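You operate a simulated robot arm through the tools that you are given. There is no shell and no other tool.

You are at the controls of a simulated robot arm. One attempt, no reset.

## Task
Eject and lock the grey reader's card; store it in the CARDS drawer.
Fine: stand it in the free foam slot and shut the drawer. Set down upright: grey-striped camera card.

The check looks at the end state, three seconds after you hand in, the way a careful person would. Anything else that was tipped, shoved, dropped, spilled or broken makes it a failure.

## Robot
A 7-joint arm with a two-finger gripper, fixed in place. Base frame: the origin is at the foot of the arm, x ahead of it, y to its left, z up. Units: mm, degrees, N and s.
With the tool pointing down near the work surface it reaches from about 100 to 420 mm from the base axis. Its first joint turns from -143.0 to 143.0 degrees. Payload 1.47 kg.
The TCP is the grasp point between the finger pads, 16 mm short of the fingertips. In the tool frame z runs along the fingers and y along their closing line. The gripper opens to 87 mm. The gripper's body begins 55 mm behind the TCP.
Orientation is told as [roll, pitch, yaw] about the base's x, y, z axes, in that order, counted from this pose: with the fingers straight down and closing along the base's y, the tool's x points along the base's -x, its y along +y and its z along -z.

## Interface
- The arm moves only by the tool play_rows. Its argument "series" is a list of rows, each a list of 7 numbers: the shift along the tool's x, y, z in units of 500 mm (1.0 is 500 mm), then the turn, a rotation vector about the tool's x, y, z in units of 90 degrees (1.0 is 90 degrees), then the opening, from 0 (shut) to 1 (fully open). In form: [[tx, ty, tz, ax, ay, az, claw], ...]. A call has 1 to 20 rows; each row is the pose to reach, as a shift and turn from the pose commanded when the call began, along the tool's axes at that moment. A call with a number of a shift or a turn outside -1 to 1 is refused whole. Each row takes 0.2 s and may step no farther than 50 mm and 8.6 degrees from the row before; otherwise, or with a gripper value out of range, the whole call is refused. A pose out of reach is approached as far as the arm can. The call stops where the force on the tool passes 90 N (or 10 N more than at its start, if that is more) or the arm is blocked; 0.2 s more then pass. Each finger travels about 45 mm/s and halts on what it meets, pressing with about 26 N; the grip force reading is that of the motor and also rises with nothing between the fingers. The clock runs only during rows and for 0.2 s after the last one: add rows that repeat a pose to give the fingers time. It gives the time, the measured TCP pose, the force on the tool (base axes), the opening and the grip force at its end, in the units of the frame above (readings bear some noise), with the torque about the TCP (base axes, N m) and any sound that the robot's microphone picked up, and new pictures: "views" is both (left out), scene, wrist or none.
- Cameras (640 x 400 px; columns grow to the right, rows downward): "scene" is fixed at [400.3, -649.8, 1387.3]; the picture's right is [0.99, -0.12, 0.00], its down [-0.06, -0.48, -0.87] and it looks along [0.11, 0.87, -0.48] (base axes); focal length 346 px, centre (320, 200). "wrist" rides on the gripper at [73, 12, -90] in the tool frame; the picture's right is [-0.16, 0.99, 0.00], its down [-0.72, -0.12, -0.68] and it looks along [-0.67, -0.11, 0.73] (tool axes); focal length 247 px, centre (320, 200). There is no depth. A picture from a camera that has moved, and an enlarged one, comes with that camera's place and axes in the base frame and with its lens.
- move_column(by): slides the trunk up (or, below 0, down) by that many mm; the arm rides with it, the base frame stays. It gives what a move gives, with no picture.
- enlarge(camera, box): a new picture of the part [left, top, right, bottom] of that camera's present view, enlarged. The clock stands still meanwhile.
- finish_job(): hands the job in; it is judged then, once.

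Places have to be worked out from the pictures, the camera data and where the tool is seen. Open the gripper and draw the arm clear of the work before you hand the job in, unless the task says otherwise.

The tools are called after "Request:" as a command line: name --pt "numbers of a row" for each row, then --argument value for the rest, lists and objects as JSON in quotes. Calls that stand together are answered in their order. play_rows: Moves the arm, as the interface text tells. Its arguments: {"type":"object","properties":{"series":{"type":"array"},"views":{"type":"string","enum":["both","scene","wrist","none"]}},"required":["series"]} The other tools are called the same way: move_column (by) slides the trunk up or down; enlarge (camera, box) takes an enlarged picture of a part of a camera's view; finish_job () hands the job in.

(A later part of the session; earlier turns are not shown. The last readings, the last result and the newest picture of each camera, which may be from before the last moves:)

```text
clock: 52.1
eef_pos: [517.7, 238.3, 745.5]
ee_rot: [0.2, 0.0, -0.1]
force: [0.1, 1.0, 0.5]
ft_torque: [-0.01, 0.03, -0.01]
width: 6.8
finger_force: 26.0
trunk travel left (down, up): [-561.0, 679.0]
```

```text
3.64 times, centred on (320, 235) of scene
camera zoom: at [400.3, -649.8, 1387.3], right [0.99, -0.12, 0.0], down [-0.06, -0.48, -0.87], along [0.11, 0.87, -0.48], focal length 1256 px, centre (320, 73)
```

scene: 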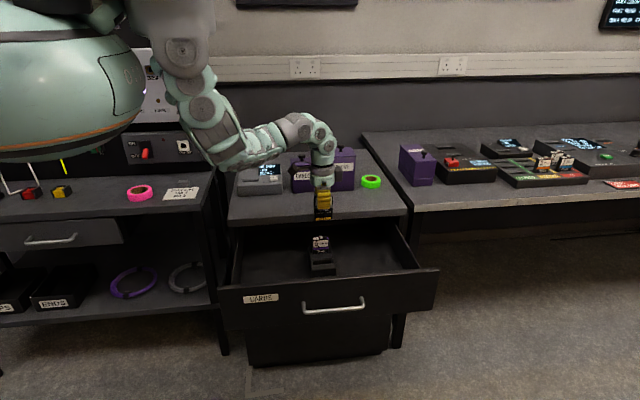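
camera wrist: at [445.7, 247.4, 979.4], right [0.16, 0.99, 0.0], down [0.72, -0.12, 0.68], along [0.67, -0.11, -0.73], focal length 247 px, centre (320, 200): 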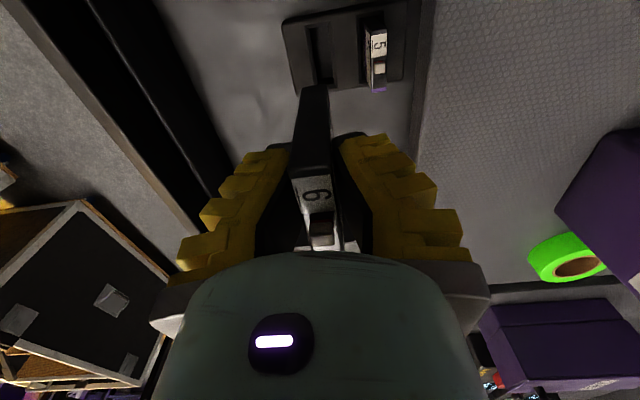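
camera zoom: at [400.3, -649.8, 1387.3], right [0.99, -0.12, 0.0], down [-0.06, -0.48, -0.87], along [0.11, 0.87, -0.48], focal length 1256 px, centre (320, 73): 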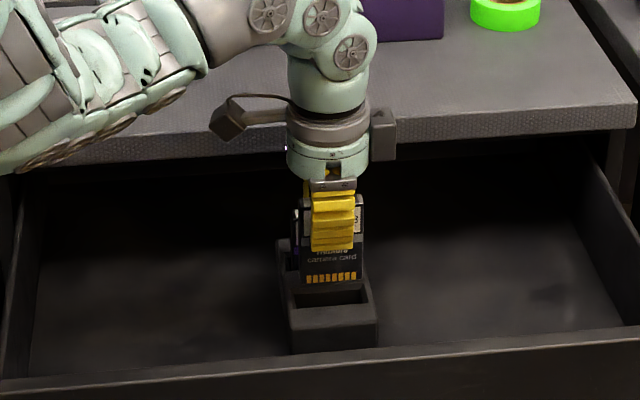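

Card bottom (y 231–246, x from 493) lines up with the slot's inner mouth (y 229–249, x from 491). Descend with the arm: 25 mm first, then small steps watching force.

Request:
play_rows --pt "0 0.001 0.02 0 0 0 0" --pt "0 0.001 0.04 0 0 0 0" --pt "0 0.001 0.05 0 0 0 0" --views "none"

Request:
play_rows --pt "0 0 0.008 0 0 0 0" --pt "0 0 0.016 0 0 0 0" --views "none"

Request:
enlarge --camera "wrist" --box '[260, 0, 440, 112]'

Request:
enlarge --camera "scene" --box '[280, 200, 360, 280]'

```text
clock: 52.9
eef_pos: [519.0, 237.3, 721.1]
ee_rot: [0.3, 0.0, -0.1]
force: [-0.7, -0.1, -0.9]
ft_torque: [0.02, 0.0, -0.01]
width: 6.4
finger_force: 25.9
trunk travel left (down, up): [-561.0, 679.0]
```

```text
clock: 53.5
eef_pos: [519.3, 237.4, 713.0]
ee_rot: [0.2, 0.0, -0.1]
force: [0.1, -0.3, -0.7]
ft_torque: [0.04, 0.02, 0.03]
width: 6.6
finger_force: 26.6
trunk travel left (down, up): [-561.0, 679.0]
```

```text
3.56 times, centred on (350, 56) of wrist
camera zoom: at [445.9, 249.5, 802.2], right [0.16, 0.99, 0.0], down [0.72, -0.12, 0.68], along [0.67, -0.11, -0.73], focal length 878 px, centre (213, 712)
```

zoom: 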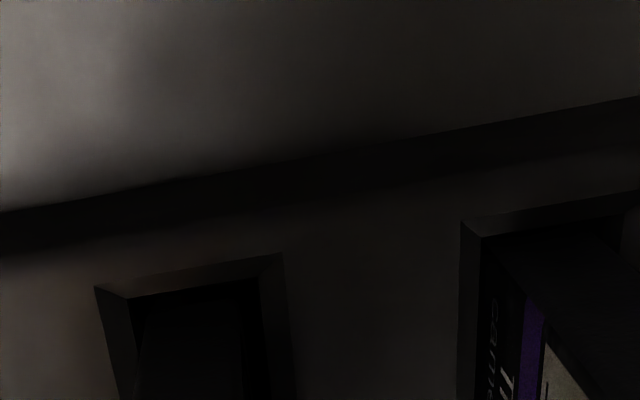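

```text
5.00 times, centred on (320, 240) of scene
camera zoom: at [400.3, -649.8, 1387.3], right [0.99, -0.12, 0.0], down [-0.06, -0.48, -0.87], along [0.11, 0.87, -0.48], focal length 1728 px, centre (320, 0)
```

zoom: 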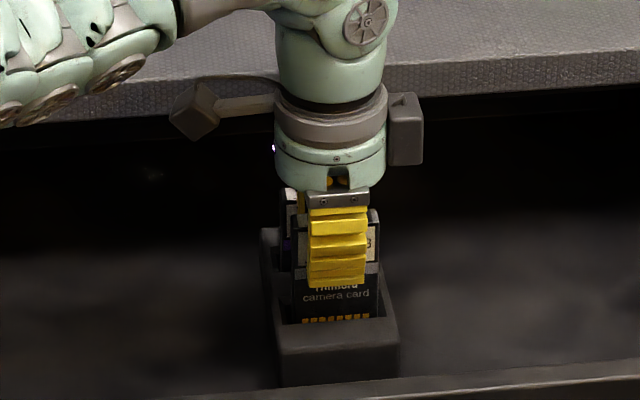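

The card is entering the slot mouth with no force. Continue down in small steps.

Request:
play_rows --pt "0 0 0.008 0 0 0 0" --pt "0 0 0.016 0 0 0 0" --views "none"

Request:
play_rows --pt "0 0 0.006 0 0 0 0" --pt "0 0 0.012 0 0 0 0" --views "none"

Request:
enlarge --camera "scene" --box '[280, 200, 360, 280]'

```text
clock: 54.1
eef_pos: [519.1, 237.4, 703.8]
ee_rot: [0.2, -0.1, 0.0]
force: [-0.7, 0.3, -0.3]
ft_torque: [-0.03, 0.01, -0.01]
width: 6.8
finger_force: 26.4
trunk travel left (down, up): [-561.0, 679.0]
```

```text
clock: 54.7
eef_pos: [518.3, 237.1, 699.4]
ee_rot: [0.2, 0.0, -0.1]
force: [-0.4, -0.1, -0.6]
ft_torque: [0.01, 0.02, 0.02]
width: 6.9
finger_force: 25.9
trunk travel left (down, up): [-561.0, 679.0]
```

```text
5.00 times, centred on (320, 240) of scene
camera zoom: at [400.3, -649.8, 1387.3], right [0.99, -0.12, 0.0], down [-0.06, -0.48, -0.87], along [0.11, 0.87, -0.48], focal length 1728 px, centre (320, 0)
```

zoom: 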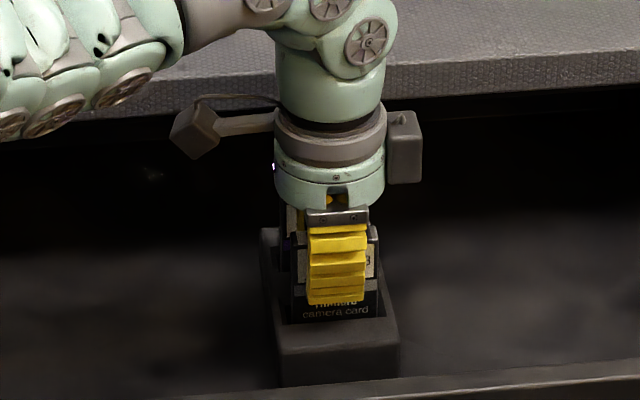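

Nearly home ("camera card" text is at the mouth, as on card 5 it's half hidden). Keep going in 2–3 mm steps until the floor is felt.

Request:
play_rows --pt "0 0 0.004 0 0 0 0" --pt "0 0 0.008 0 0 0 0" --views "none"

Request:
play_rows --pt "0 0 0.003 0 0 0 0" --pt "0 0 0.006 0 0 0 0" --views "none"

```text
clock: 55.3
eef_pos: [518.4, 237.9, 694.7]
ee_rot: [0.2, -0.1, -0.1]
force: [-0.7, -0.5, -1.5]
ft_torque: [0.0, -0.02, 0.01]
width: 6.6
finger_force: 26.3
trunk travel left (down, up): [-561.0, 679.0]
```

```text
clock: 55.9
eef_pos: [518.9, 239.6, 691.5]
ee_rot: [0.2, -0.2, -0.1]
force: [-2.8, -1.3, 9.2]
ft_torque: [-0.03, 0.42, 0.01]
width: 10.5
finger_force: 26.4
trunk travel left (down, up): [-561.0, 679.0]
```

Floor felt (9 N). Release the card by opening a modest amount, then look.

Request:
play_rows --pt "0 0 0 0 0 0 0.15" --pt "0 0 0 0 0 0 0.22" --pt "0 0 0 0 0 0 0.28" --pt "0 0 0 0 0 0 0.28" --views "both"

Request:
enlarge --camera "wrist" --box '[220, 60, 420, 260]'

Request:
enlarge --camera "scene" --box '[280, 200, 360, 280]'

```text
clock: 56.9
eef_pos: [517.9, 238.8, 691.9]
ee_rot: [0.1, -0.1, -0.2]
force: [0.1, 1.0, 0.1]
ft_torque: [0.0, 0.0, -0.03]
width: 30.6
finger_force: 5.5
trunk travel left (down, up): [-561.0, 679.0]
camera wrist: at [445.6, 249.8, 781.2], right [0.16, 0.99, 0.0], down [0.72, -0.12, 0.68], along [0.67, -0.11, -0.73], focal length 247 px, centre (320, 200)
```

scene: 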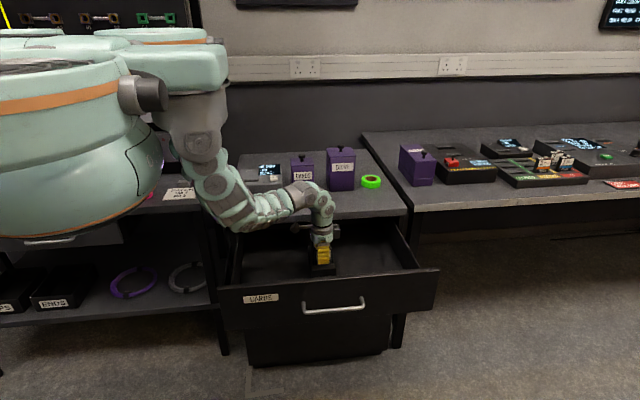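
wrist: 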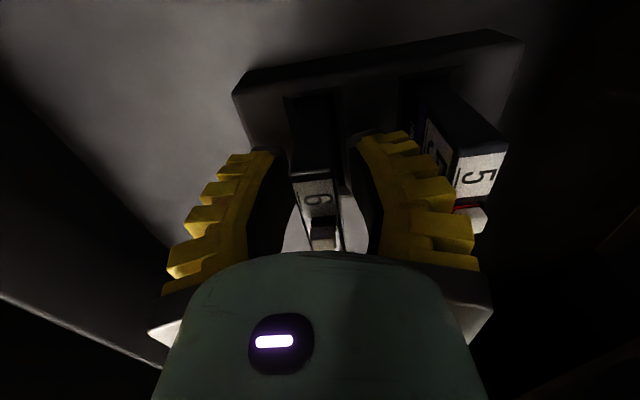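

```text
2.00 times, centred on (320, 160) of wrist
camera zoom: at [445.6, 249.8, 781.2], right [0.16, 0.99, 0.0], down [0.72, -0.12, 0.68], along [0.67, -0.11, -0.73], focal length 494 px, centre (320, 280)
```

zoom: 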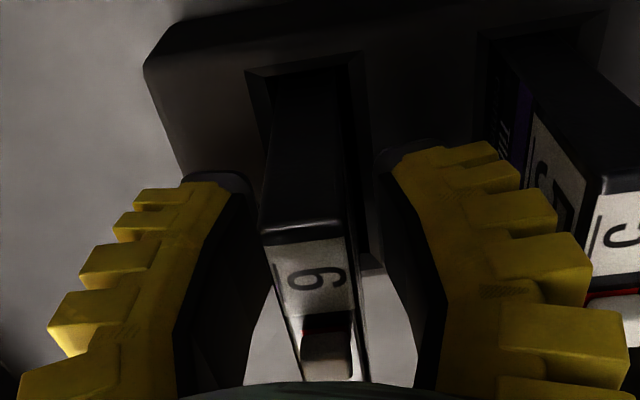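

```text
5.00 times, centred on (320, 240) of scene
camera zoom: at [400.3, -649.8, 1387.3], right [0.99, -0.12, 0.0], down [-0.06, -0.48, -0.87], along [0.11, 0.87, -0.48], focal length 1728 px, centre (320, 0)
```

zoom: 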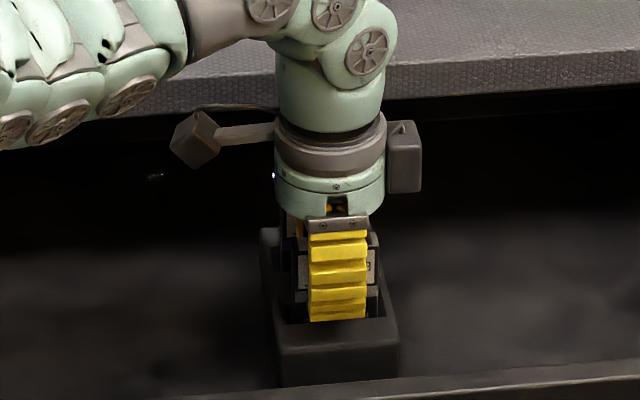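

Card 6 stands upright in the free slot. Lift the open hand straight up 75 mm and inspect the card and slider.

Request:
play_rows --pt "0 0 -0.05 0 0 0 0.28" --pt "0 0 -0.1 0 0 0 0.28" --pt "0 0 -0.15 0 0 0 0.28" --pt "0 0 -0.15 0 0 0 0.28" --views "both"

Request:
enlarge --camera "wrist" --box '[220, 30, 440, 230]'

Request:
enlarge --camera "scene" --box '[285, 210, 355, 280]'

```text
clock: 57.9
eef_pos: [517.5, 239.1, 765.6]
ee_rot: [0.2, 0.0, 0.1]
force: [0.6, 0.0, -0.1]
ft_torque: [-0.01, -0.02, 0.0]
width: 30.5
finger_force: 4.6
trunk travel left (down, up): [-561.0, 679.0]
camera wrist: at [445.3, 250.0, 855.6], right [0.16, 0.99, 0.0], down [0.72, -0.12, 0.68], along [0.67, -0.1, -0.73], focal length 247 px, centre (320, 200)
```

scene: 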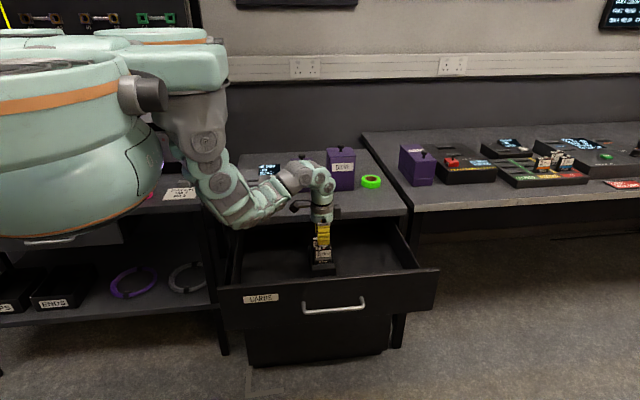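
wrist: 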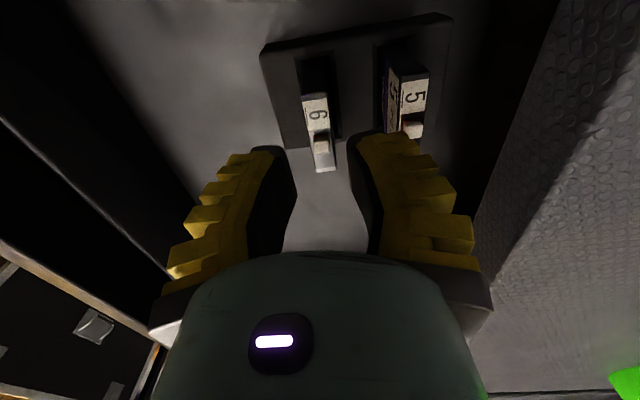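

```text
2.00 times, centred on (330, 130) of wrist
camera zoom: at [445.3, 250.0, 855.6], right [0.16, 0.99, 0.0], down [0.72, -0.12, 0.68], along [0.67, -0.1, -0.73], focal length 494 px, centre (300, 340)
```

zoom: 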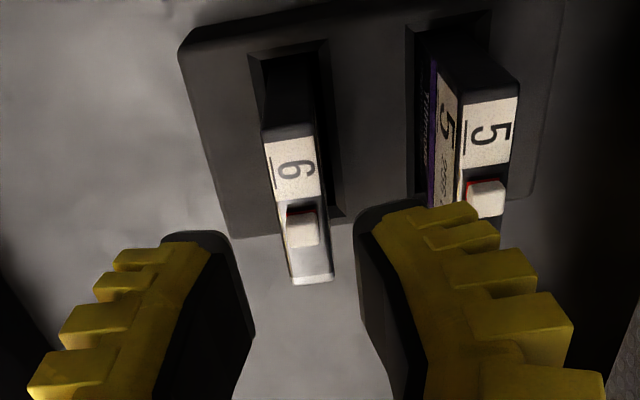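

```text
5.71 times, centred on (320, 245) of scene
camera zoom: at [400.3, -649.8, 1387.3], right [0.99, -0.12, 0.0], down [-0.06, -0.48, -0.87], along [0.11, 0.87, -0.48], focal length 1974 px, centre (320, -57)
```

zoom: 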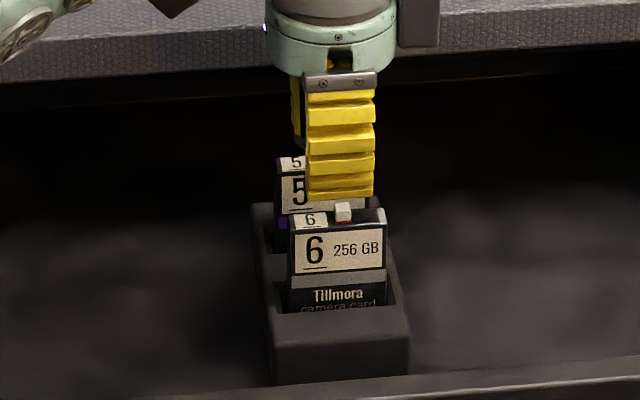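

Card 6 is seated just like card 5. Its slider is at about (523, 238.5), z≈715–722, with the card top at ≈715. In the foam I can pinch the slider between the fingertips (they close along y) and slide it +x. First descend to put the tips at about z 720, just above the card's top.

Request:
play_rows --pt "-0.006 0 0.02 0 0 0 0.28" --pt "-0.011 0 0.04 0 0 0 0.28" --pt "-0.011 0 0.059 0 0 0 0.28" --pt "-0.011 0 0.059 0 0 0 0.28" --views "wrist"

Request:
enlarge --camera "wrist" --box '[260, 100, 400, 260]'

Request:
enlarge --camera "scene" --box '[300, 220, 350, 270]'

```text
clock: 58.9
eef_pos: [524.0, 239.0, 735.2]
ee_rot: [0.2, 0.0, -0.2]
force: [-0.1, -0.1, -0.9]
ft_torque: [0.01, 0.03, 0.03]
width: 30.6
finger_force: 4.4
trunk travel left (down, up): [-561.0, 679.0]
camera wrist: at [451.7, 250.2, 826.4], right [0.16, 0.99, 0.0], down [0.72, -0.12, 0.68], along [0.67, -0.11, -0.73], focal length 247 px, centre (320, 200)
```

wrist: 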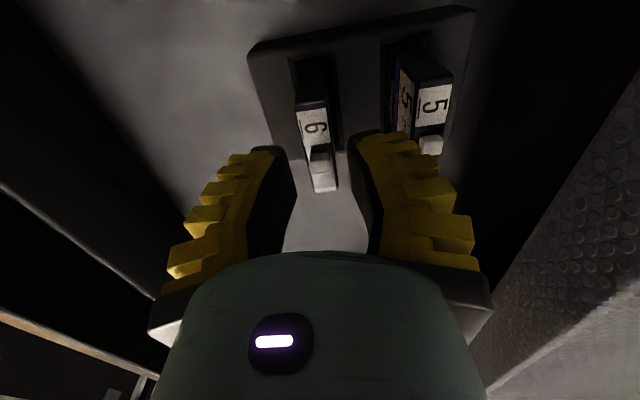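

```text
2.50 times, centred on (330, 180) of wrist
camera zoom: at [451.7, 250.2, 826.4], right [0.16, 0.99, 0.0], down [0.72, -0.12, 0.68], along [0.67, -0.11, -0.73], focal length 617 px, centre (295, 250)
```

zoom: 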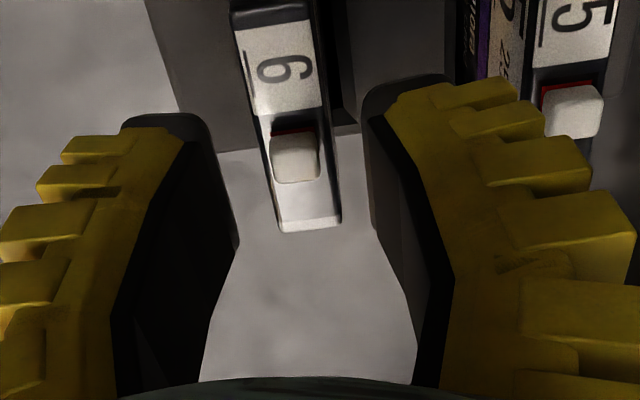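

```text
8.00 times, centred on (325, 245) of scene
camera zoom: at [400.3, -649.8, 1387.3], right [0.99, -0.12, 0.0], down [-0.06, -0.48, -0.87], along [0.11, 0.87, -0.48], focal length 2764 px, centre (280, -160)
```

zoom: 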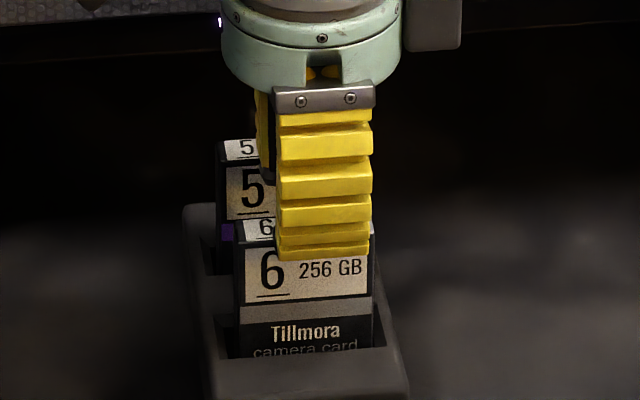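

In the wrist picture the point midway between fingertips coincides with the slider. Close on it and read the width (card ≈ 6.6 reading, slider should read less but above zero).

Request:
play_rows --pt "0 0 0 0 0 0 0.15" --pt "0 0 0 0 0 0 0.08" --pt "0 0 0 0 0 0 0" --pt "0 0 0 0 0 0 0" --views "wrist"

Request:
enlarge --camera "wrist" --box '[260, 100, 400, 260]'

Request:
enlarge --camera "scene" --box '[300, 220, 350, 270]'

```text
clock: 59.9
eef_pos: [523.6, 238.2, 736.4]
ee_rot: [0.2, 0.1, -0.1]
force: [1.4, 0.3, 0.1]
ft_torque: [0.02, -0.01, 0.0]
width: 0.0
finger_force: 26.0
trunk travel left (down, up): [-561.0, 679.0]
camera wrist: at [451.5, 250.2, 826.3], right [0.16, 0.99, 0.0], down [0.72, -0.12, 0.68], along [0.67, -0.11, -0.73], focal length 247 px, centre (320, 200)
```

wrist: 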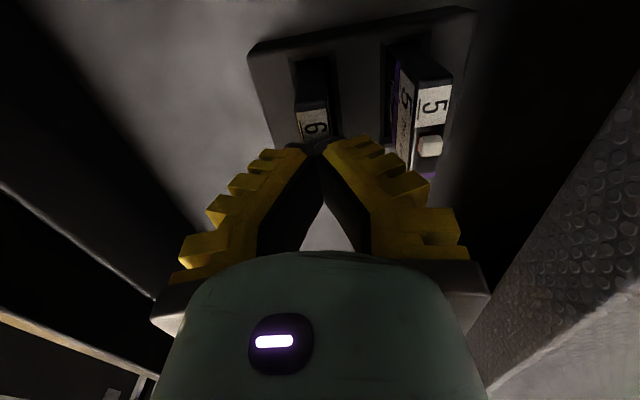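

```text
2.50 times, centred on (330, 180) of wrist
camera zoom: at [451.5, 250.2, 826.3], right [0.16, 0.99, 0.0], down [0.72, -0.12, 0.68], along [0.67, -0.11, -0.73], focal length 617 px, centre (295, 250)
```

zoom: 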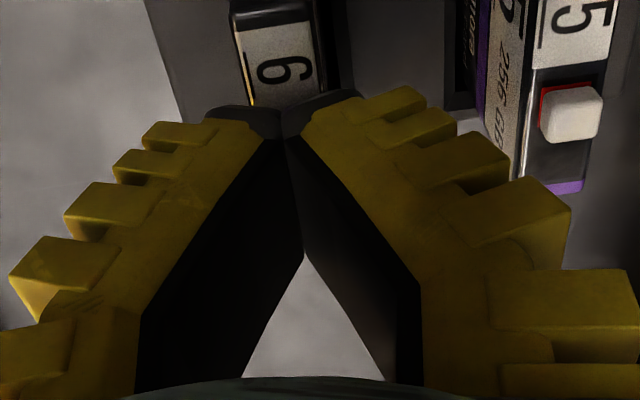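

```text
8.00 times, centred on (325, 245) of scene
camera zoom: at [400.3, -649.8, 1387.3], right [0.99, -0.12, 0.0], down [-0.06, -0.48, -0.87], along [0.11, 0.87, -0.48], focal length 2764 px, centre (280, -160)
```

zoom: 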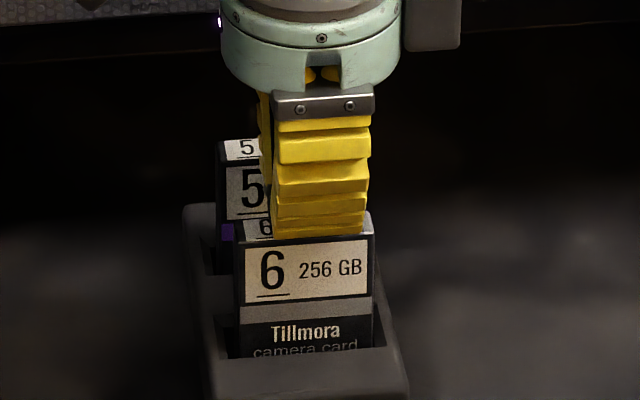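

Width reads 0, so the tips passed just above the slider. Open, lower 2 mm, close again and read.

Request:
play_rows --pt "0 0 0 0 0 0 0.2" --pt "0 0 0 0 0 0 0.2" --pt "0 0 0.004 0 0 0 0.2" --pt "0 0 0.004 0 0 0 0.1" --pt "0 0 0.004 0 0 0 0" --pt "0 0 0.004 0 0 0 0" --pt "0 0 0.004 0 0 0 0" --views "none"

Request:
enlarge --camera "scene" --box '[300, 220, 350, 270]'

```text
clock: 61.5
eef_pos: [524.0, 239.7, 734.7]
ee_rot: [0.2, 0.0, -0.1]
force: [0.6, -0.5, -0.1]
ft_torque: [0.0, -0.02, -0.01]
width: 0.1
finger_force: 26.1
trunk travel left (down, up): [-561.0, 679.0]
```

```text
8.00 times, centred on (325, 245) of scene
camera zoom: at [400.3, -649.8, 1387.3], right [0.99, -0.12, 0.0], down [-0.06, -0.48, -0.87], along [0.11, 0.87, -0.48], focal length 2764 px, centre (280, -160)
```

zoom: 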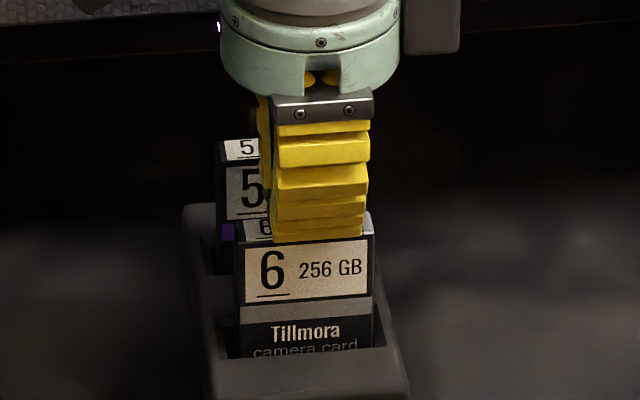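

Still zero. Check from the wrist camera whether the slider is between or below the tips.

Request:
enlarge --camera "wrist" --box '[290, 120, 350, 180]'

Request:
enlarge --camera "scene" --box '[312, 236, 337, 256]'

```text
6.67 times, centred on (320, 150) of wrist
camera zoom: at [451.2, 250.4, 824.4], right [0.16, 0.99, 0.0], down [0.72, -0.12, 0.68], along [0.67, -0.11, -0.73], focal length 1646 px, centre (320, 533)
```

zoom: 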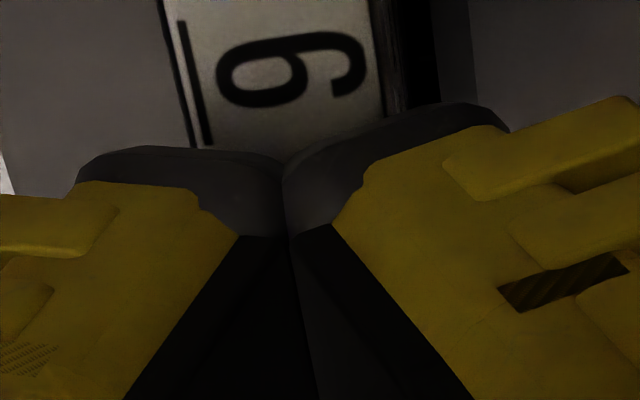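

```text
16.00 times, centred on (324, 246) of scene
camera zoom: at [400.3, -649.8, 1387.3], right [0.99, -0.12, 0.0], down [-0.06, -0.48, -0.87], along [0.11, 0.87, -0.48], focal length 5528 px, centre (248, -536)
```

zoom: 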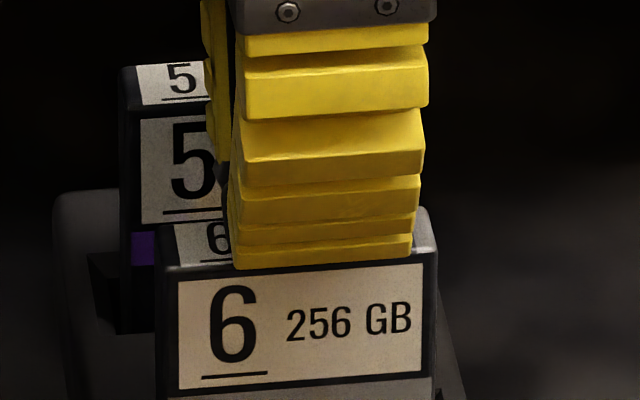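

The tips are fully closed, so still above the slider. Repeat 2 mm lower.

Request:
play_rows --pt "0 0 0 0 0 0 0.2" --pt "0 0 0 0 0 0 0.2" --pt "0 -0.001 0.005 0 0 0 0.2" --pt "0 -0.001 0.005 0 0 0 0.1" --pt "0 -0.001 0.005 0 0 0 0" --pt "0 -0.001 0.005 0 0 0 0" --pt "0 -0.001 0.005 0 0 0 0" --views "none"

Request:
enlarge --camera "wrist" --box '[290, 120, 350, 180]'

```text
clock: 63.1
eef_pos: [526.4, 239.6, 732.6]
ee_rot: [0.3, -0.2, -0.2]
force: [0.9, -0.6, 9.0]
ft_torque: [0.02, -0.01, 0.07]
width: 5.7
finger_force: 25.9
trunk travel left (down, up): [-561.0, 679.0]
```

```text
6.67 times, centred on (320, 150) of wrist
camera zoom: at [452.5, 250.1, 822.6], right [0.16, 0.99, 0.0], down [0.72, -0.12, 0.68], along [0.67, -0.11, -0.73], focal length 1646 px, centre (320, 533)
```

zoom: 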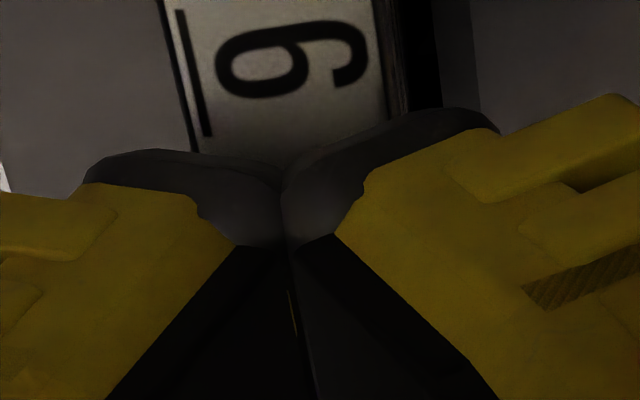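

Now there's contact (9 N, width 5.7): the tips are catching the slider's upper edge. Open, go 2.5 mm lower, and close again for a proper pinch.

Request:
play_rows --pt "0 0 0 0 0 0 0.22" --pt "0 0 0 0 0 0 0.22" --pt "0.002 0 0.005 0 0 0 0.22" --pt "0.002 0 0.005 0 0 0 0.1" --pt "0.002 0 0.005 0 0 0 0" --pt "0.002 0 0.005 0 0 0 0" --pt "0.002 0 0.005 0 0 0 0" --views "none"

Request:
enlarge --camera "wrist" --box '[290, 120, 350, 180]'

Request:
enlarge --camera "scene" --box '[300, 220, 350, 270]'

```text
clock: 64.7
eef_pos: [525.2, 239.5, 730.7]
ee_rot: [0.4, -0.2, -0.1]
force: [0.4, 0.5, 10.4]
ft_torque: [0.01, -0.2, 0.01]
width: 6.0
finger_force: 26.7
trunk travel left (down, up): [-561.0, 679.0]
```

```text
6.67 times, centred on (320, 150) of wrist
camera zoom: at [451.7, 250.3, 820.3], right [0.16, 0.99, 0.01], down [0.72, -0.12, 0.68], along [0.67, -0.1, -0.73], focal length 1646 px, centre (320, 533)
```

zoom: 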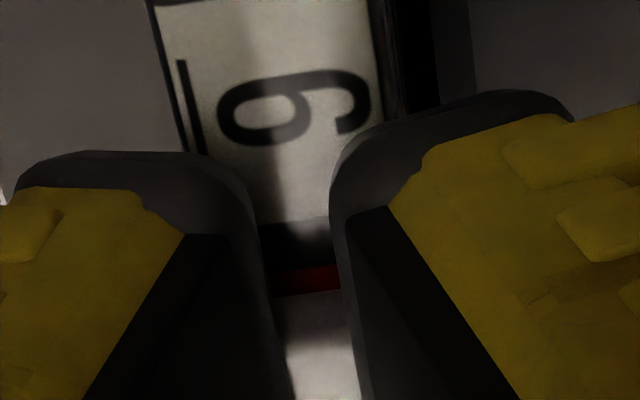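

```text
8.00 times, centred on (325, 245) of scene
camera zoom: at [400.3, -649.8, 1387.3], right [0.99, -0.12, 0.0], down [-0.06, -0.48, -0.87], along [0.11, 0.87, -0.48], focal length 2764 px, centre (280, -160)
```

zoom: 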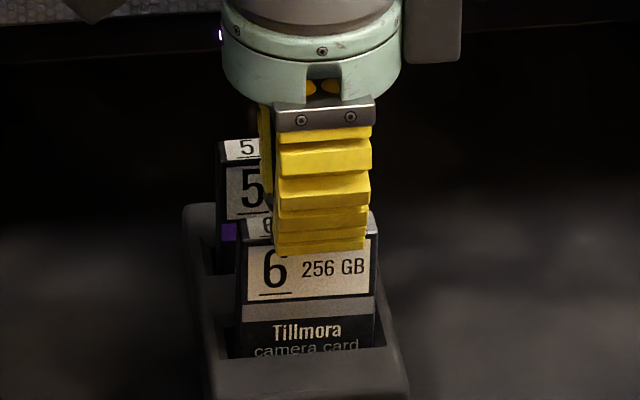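

The slider is now pinched between the tips (its red patch visible just on the −x side). Slide it +x by 6 mm in 1.5 mm steps and check force.

Request:
play_rows --pt "-0.003 0 -0.001 0 0 0 0" --pt "-0.006 0 -0.001 0 0 0 0" --pt "-0.009 0 -0.001 0 0 0 0" --pt "-0.012 0 -0.001 0 0 0 0" --views "none"

Request:
enlarge --camera "wrist" --box '[290, 120, 350, 180]'

Request:
enlarge --camera "scene" --box '[300, 220, 350, 270]'

```text
clock: 65.7
eef_pos: [530.5, 239.4, 730.7]
ee_rot: [0.3, -0.1, 0.0]
force: [-0.9, -0.3, 9.7]
ft_torque: [0.04, -0.17, 0.01]
width: 6.2
finger_force: 26.2
trunk travel left (down, up): [-561.0, 679.0]
```

```text
6.67 times, centred on (320, 150) of wrist
camera zoom: at [457.5, 249.9, 820.5], right [0.16, 0.99, 0.0], down [0.72, -0.12, 0.68], along [0.67, -0.1, -0.73], focal length 1646 px, centre (320, 533)
```

zoom: 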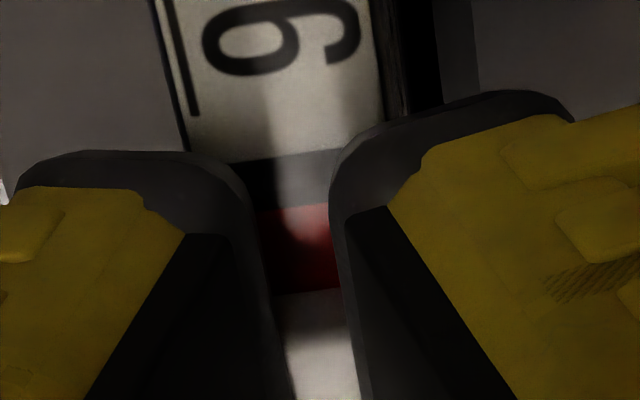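

```text
8.00 times, centred on (325, 245) of scene
camera zoom: at [400.3, -649.8, 1387.3], right [0.99, -0.12, 0.0], down [-0.06, -0.48, -0.87], along [0.11, 0.87, -0.48], focal length 2764 px, centre (280, -160)
```

zoom: 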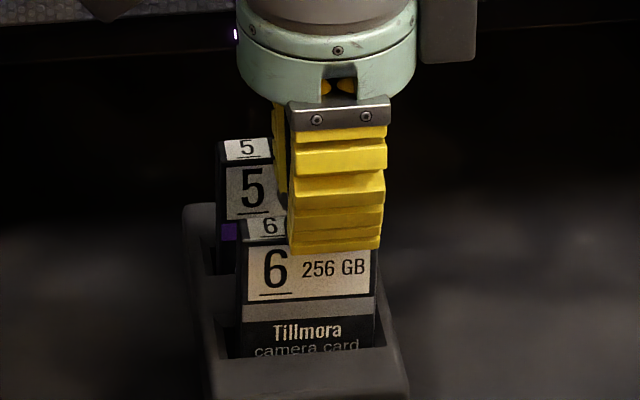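

The slider moved with the card staying put; the red patch is being uncovered. Continue another 3 mm to reach the end of travel, watching the x force.

Request:
play_rows --pt "-0.002 0 0 0 0 0 0" --pt "-0.004 0 0 0 0 0 0" --pt "-0.006 0 0 0 0 0 0" --views "none"

Request:
enlarge --camera "wrist" --box '[290, 120, 350, 180]'

Request:
enlarge --camera "scene" --box '[300, 220, 350, 270]'

```text
clock: 66.5
eef_pos: [533.5, 238.3, 730.7]
ee_rot: [0.1, -0.1, -0.2]
force: [-0.2, -0.1, 10.0]
ft_torque: [0.02, -0.14, 0.01]
width: 6.2
finger_force: 25.6
trunk travel left (down, up): [-561.0, 679.0]
```

```text
6.67 times, centred on (320, 150) of wrist
camera zoom: at [460.6, 249.9, 820.6], right [0.16, 0.99, 0.0], down [0.72, -0.12, 0.68], along [0.67, -0.11, -0.73], focal length 1646 px, centre (320, 533)
```

zoom: 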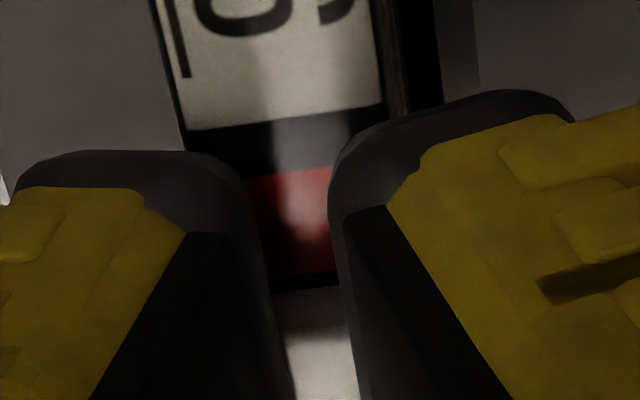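

```text
8.00 times, centred on (325, 245) of scene
camera zoom: at [400.3, -649.8, 1387.3], right [0.99, -0.12, 0.0], down [-0.06, -0.48, -0.87], along [0.11, 0.87, -0.48], focal length 2764 px, centre (280, -160)
```

zoom: 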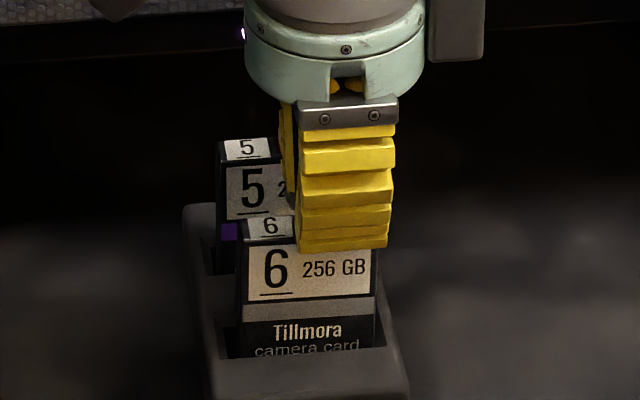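

The red patch is now fully exposed with a dark gap before the slider. Push another 1.5 mm to make sure it's at the end of its track.

Request:
play_rows --pt "-0.0015 0 0 0 0 0 0" --pt "-0.003 0 0 0 0 0 0" --views "none"

Request:
enlarge --camera "wrist" --box '[290, 120, 350, 180]'

Request:
enlarge --camera "scene" --box '[300, 220, 350, 270]'

```text
clock: 67.1
eef_pos: [535.5, 237.5, 731.2]
ee_rot: [0.1, -0.1, -0.2]
force: [-0.3, 0.6, 9.5]
ft_torque: [0.01, -0.08, 0.03]
width: 6.1
finger_force: 26.1
trunk travel left (down, up): [-561.0, 679.0]
```

```text
6.67 times, centred on (320, 150) of wrist
camera zoom: at [462.0, 249.8, 820.7], right [0.16, 0.99, 0.0], down [0.72, -0.12, 0.68], along [0.67, -0.11, -0.73], focal length 1646 px, centre (320, 533)
```

zoom: 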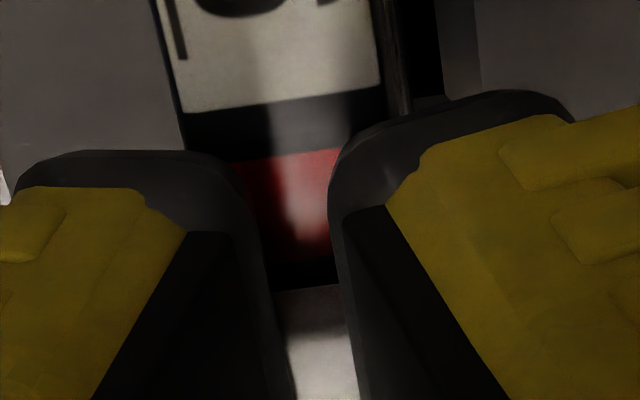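

```text
8.00 times, centred on (325, 245) of scene
camera zoom: at [400.3, -649.8, 1387.3], right [0.99, -0.12, 0.0], down [-0.06, -0.48, -0.87], along [0.11, 0.87, -0.48], focal length 2764 px, centre (280, -160)
```

zoom: 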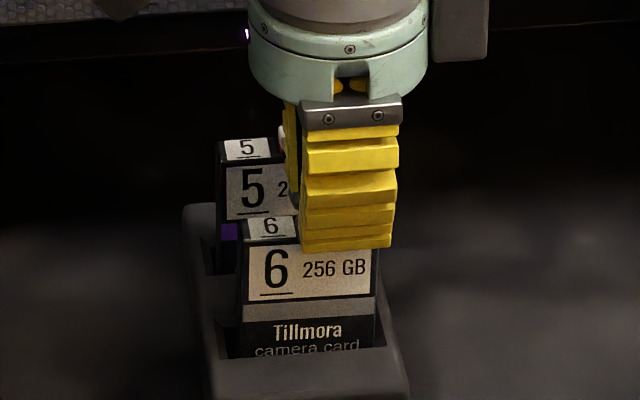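

It's still travelling with the fingers (x force ≈ 0). Continue another 2 mm and check again.

Request:
play_rows --pt "-0.002 0.0015 0 0 0 0 0" --pt "-0.004 0.0015 0 0 0 0 0" --views "none"

Request:
enlarge --camera "wrist" --box '[290, 120, 350, 180]'

Request:
enlarge --camera "scene" --box '[300, 220, 350, 270]'

```text
clock: 67.7
eef_pos: [537.5, 238.4, 731.5]
ee_rot: [0.3, 0.0, -0.1]
force: [0.4, -0.9, 9.8]
ft_torque: [0.03, -0.17, -0.02]
width: 6.0
finger_force: 26.0
trunk travel left (down, up): [-561.0, 679.0]
```

```text
6.67 times, centred on (320, 150) of wrist
camera zoom: at [464.3, 250.3, 820.6], right [0.16, 0.99, 0.0], down [0.72, -0.12, 0.68], along [0.67, -0.11, -0.73], focal length 1646 px, centre (320, 533)
```

zoom: 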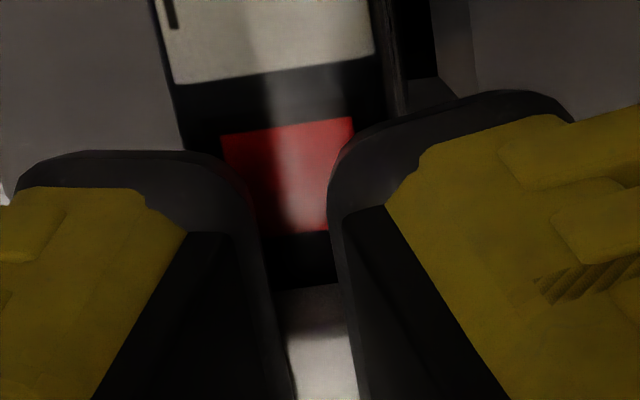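

```text
8.00 times, centred on (325, 245) of scene
camera zoom: at [400.3, -649.8, 1387.3], right [0.99, -0.12, 0.0], down [-0.06, -0.48, -0.87], along [0.11, 0.87, -0.48], focal length 2764 px, centre (280, -160)
```

zoom: 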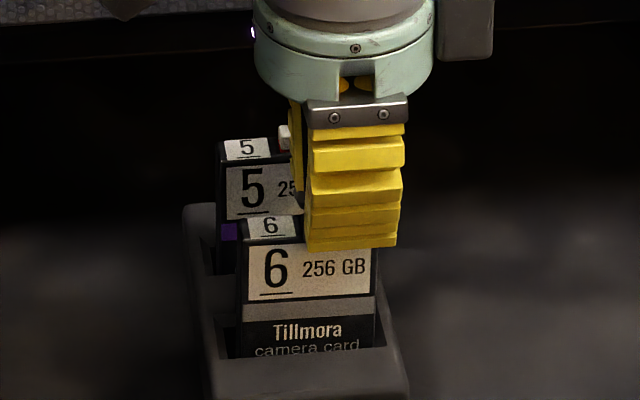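

Still no stop felt; slider continues with the fingers. Another 2 mm.

Request:
play_rows --pt "-0.002 0 0 0 0 0 0" --pt "-0.004 0 0 0 0 0 0" --views "none"

Request:
enlarge --camera "wrist" --box '[290, 120, 350, 180]'

Request:
enlarge --camera "scene" --box '[300, 220, 350, 270]'

```text
clock: 68.3
eef_pos: [537.8, 239.8, 730.6]
ee_rot: [0.2, 0.0, 0.0]
force: [-3.9, -1.0, 15.7]
ft_torque: [-0.03, 0.12, 0.02]
width: 5.9
finger_force: 25.4
trunk travel left (down, up): [-561.0, 679.0]
```

```text
6.67 times, centred on (320, 150) of wrist
camera zoom: at [465.3, 250.9, 820.7], right [0.16, 0.99, 0.0], down [0.72, -0.12, 0.68], along [0.67, -0.1, -0.73], focal length 1646 px, centre (320, 533)
```

zoom: 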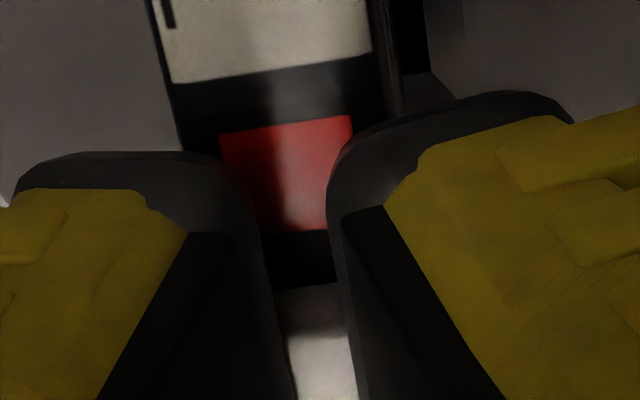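

```text
8.00 times, centred on (325, 245) of scene
camera zoom: at [400.3, -649.8, 1387.3], right [0.99, -0.12, 0.0], down [-0.06, -0.48, -0.87], along [0.11, 0.87, -0.48], focal length 2764 px, centre (280, -160)
```

zoom: 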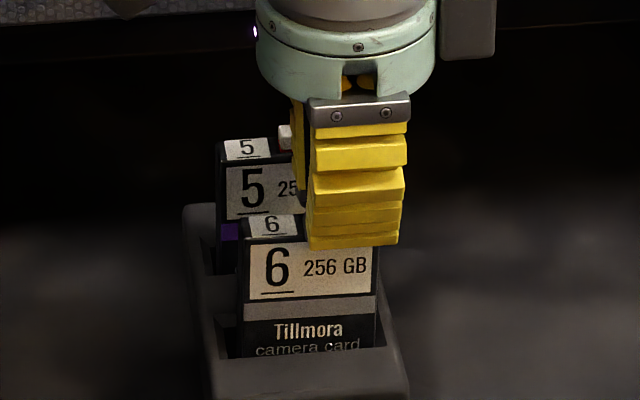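

End stop felt: the hand advanced only ~0.5 mm and force rose. The slider is fully over. Release and lift straight up, then inspect.

Request:
play_rows --pt "0 0 0 0 0 0 0.15" --pt "0 0 0 0 0 0 0.25" --pt "0 0 0 0 0 0 0.25" --pt "0 0 -0.03 0 0 0 0.25" --pt "0 0 -0.08 0 0 0 0.25" --pt "0 0 -0.13 0 0 0 0.25" --views "both"

Request:
enlarge --camera "wrist" --box '[260, 20, 400, 180]'

Request:
enlarge --camera "scene" --box '[300, 220, 350, 270]'

```text
clock: 69.7
eef_pos: [536.5, 239.2, 795.3]
ee_rot: [0.1, 0.0, 0.0]
force: [0.7, 0.1, 0.4]
ft_torque: [-0.01, 0.01, -0.01]
width: 28.0
finger_force: 3.8
trunk travel left (down, up): [-561.0, 679.0]
camera wrist: at [464.2, 250.0, 885.5], right [0.16, 0.99, 0.0], down [0.72, -0.12, 0.68], along [0.67, -0.11, -0.73], focal length 247 px, centre (320, 200)
```

scene: 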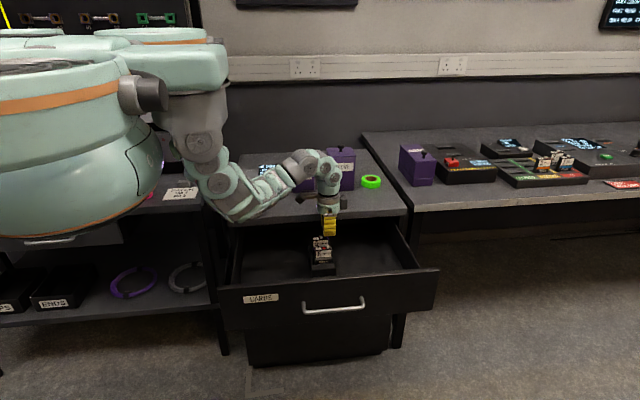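
wrist: 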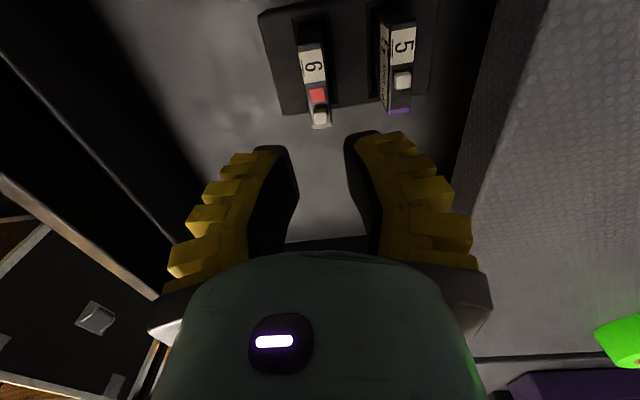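

```text
2.50 times, centred on (330, 100) of wrist
camera zoom: at [464.2, 250.0, 885.5], right [0.16, 0.99, 0.0], down [0.72, -0.12, 0.68], along [0.67, -0.11, -0.73], focal length 617 px, centre (295, 450)
```

zoom: 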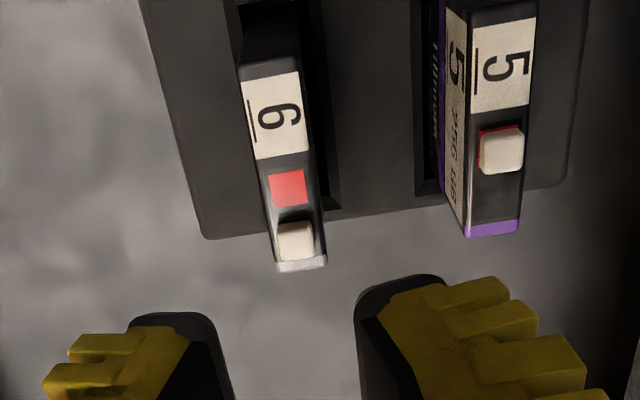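

```text
8.00 times, centred on (325, 245) of scene
camera zoom: at [400.3, -649.8, 1387.3], right [0.99, -0.12, 0.0], down [-0.06, -0.48, -0.87], along [0.11, 0.87, -0.48], focal length 2764 px, centre (280, -160)
```

zoom: 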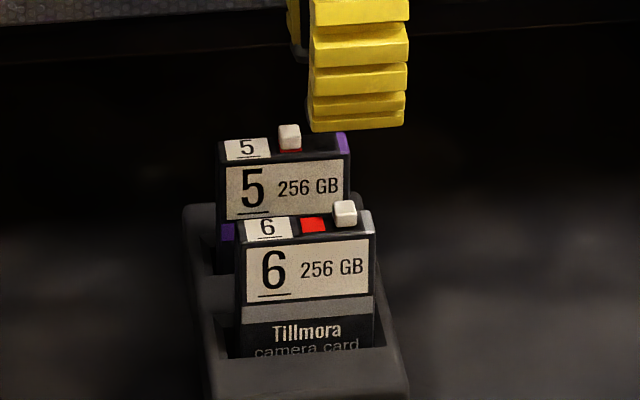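

Locked: the slider is at the far end and the red patch is fully exposed; card 6 stands upright in its slot beside card 5. Now to close the drawer: raise the trunk a little, then carry the hand forward over the drawer front, tilting back to the 30° handle-grasp orientation.

Request:
move_column --by 60

Request:
play_rows --pt "0.005 -0.085 0 0 0 0 0.25" --pt "0.01 -0.17 0 0 0 0 0.25" --pt "0.015 -0.256 0 0 0 0 0.25" --pt "0.02 -0.341 0 -0.083 0 0 0.25" --pt "0.025 -0.426 0 -0.167 0 0 0.25" --pt "0.03 -0.511 0 -0.25 0 0 0.25" --pt "0.035 -0.5964 0 -0.333 0 0 0.25" --pt "0.035 -0.5964 0 -0.333 0 0 0.25" --views "both"

```text
clock: 70.7
eef_pos: [537.3, 238.4, 855.6]
ee_rot: [0.2, 0.0, -0.1]
force: [0.7, -0.5, -0.3]
ft_torque: [-0.01, -0.02, 0.03]
width: 28.1
finger_force: 5.5
trunk travel left (down, up): [-621.0, 619.0]
```

```text
clock: 72.5
eef_pos: [540.1, -57.6, 809.5]
ee_rot: [30.3, -0.2, 0.1]
force: [-1.2, 0.0, 0.5]
ft_torque: [0.01, 0.01, 0.0]
width: 28.3
finger_force: 4.2
out of reach, approached as far as the arm can: row 5, 6, 7, 8
trunk travel left (down, up): [-621.0, 619.0]
camera wrist: at [467.3, -93.8, 892.7], right [0.16, 0.85, 0.5], down [0.72, -0.44, 0.53], along [0.67, 0.28, -0.69], focal length 247 px, centre (320, 200)
```

scene: 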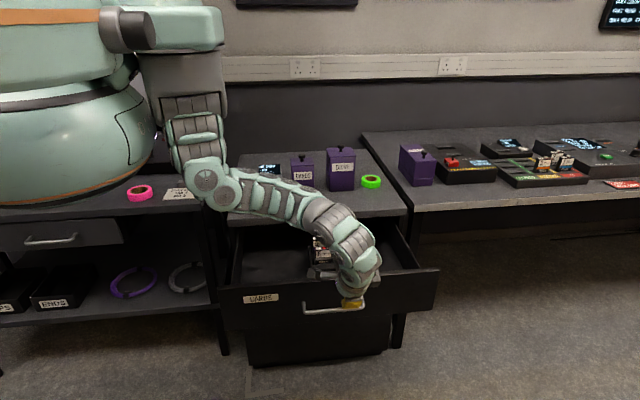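
wrist: 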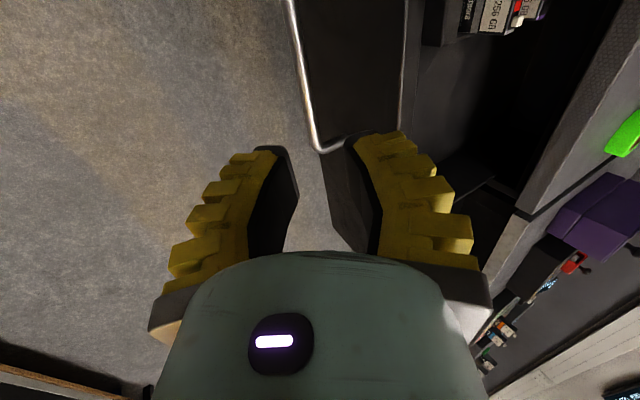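

Hand is in front of the drawer at the right tilt. Lower the trunk 60 mm and move to the pre-grasp point 60 mm short of the handle bar (bar now at about y≈−5, z≈691).

Request:
move_column --by -60

Request:
play_rows --pt "0.022 0.011 0.017 0 0 0 0.28" --pt "0.0446 0.0224 0.0348 0 0 0 0.28" --pt "0.0446 0.0224 0.0348 0 0 0 0.28" --views "both"

```text
clock: 73.5
eef_pos: [539.9, -60.1, 748.9]
ee_rot: [30.2, -0.2, -0.1]
force: [1.1, -0.1, 0.3]
ft_torque: [-0.03, 0.02, -0.02]
width: 27.8
finger_force: 4.3
trunk travel left (down, up): [-561.0, 679.0]
```

```text
clock: 74.3
eef_pos: [518.4, -42.4, 739.3]
ee_rot: [30.0, -0.1, 0.0]
force: [0.4, -0.9, 0.0]
ft_torque: [-0.01, 0.01, 0.03]
width: 30.6
finger_force: 4.6
trunk travel left (down, up): [-561.0, 679.0]
camera wrist: at [444.9, -76.5, 823.1], right [0.16, 0.85, 0.5], down [0.72, -0.44, 0.53], along [0.67, 0.27, -0.69], focal length 247 px, centre (320, 200)
```

scene: 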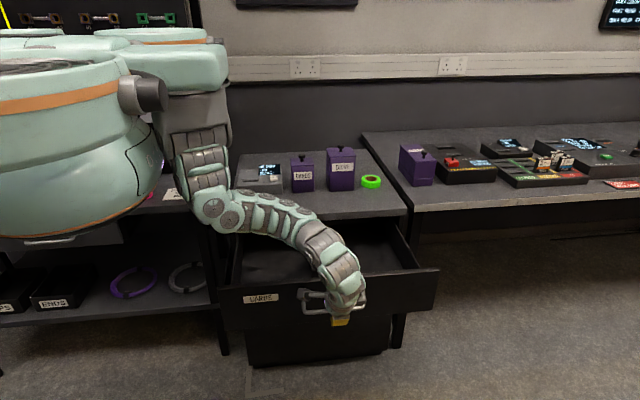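
wrist: 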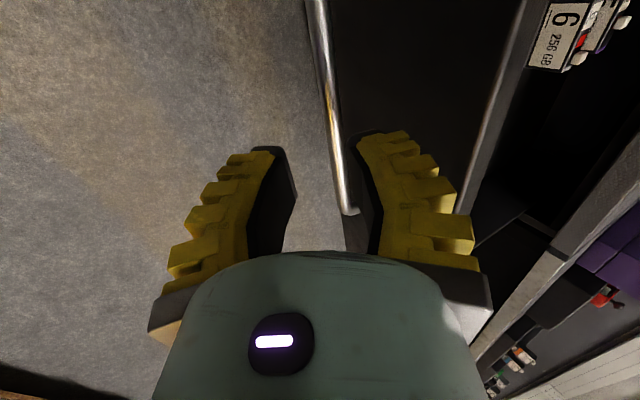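

The bar appears ~6 mm toward the cabinet side of centre, so shift +5 mm along the closing axis while advancing 58 mm.

Request:
play_rows --pt "0 0.01 0.02 0 0 0 0.28" --pt "0 0.01 0.06 0 0 0 0.28" --pt "0 0.01 0.09 0 0 0 0.28" --pt "0 0.01 0.116 0 0 0 0.28" --views "wrist"

```text
clock: 75.3
eef_pos: [517.5, -8.6, 692.4]
ee_rot: [30.2, 0.0, -0.1]
force: [0.2, -0.4, -0.5]
ft_torque: [0.01, 0.01, -0.01]
width: 30.7
finger_force: 4.9
trunk travel left (down, up): [-561.0, 679.0]
camera wrist: at [444.8, -42.9, 775.3], right [0.16, 0.85, 0.5], down [0.72, -0.44, 0.53], along [0.67, 0.27, -0.69], focal length 247 px, centre (320, 200)
```

wrist: 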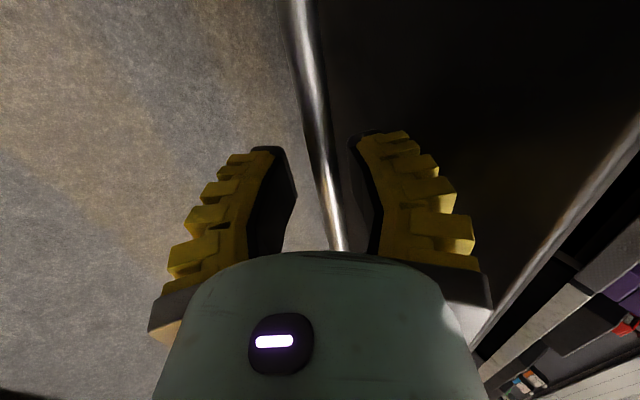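

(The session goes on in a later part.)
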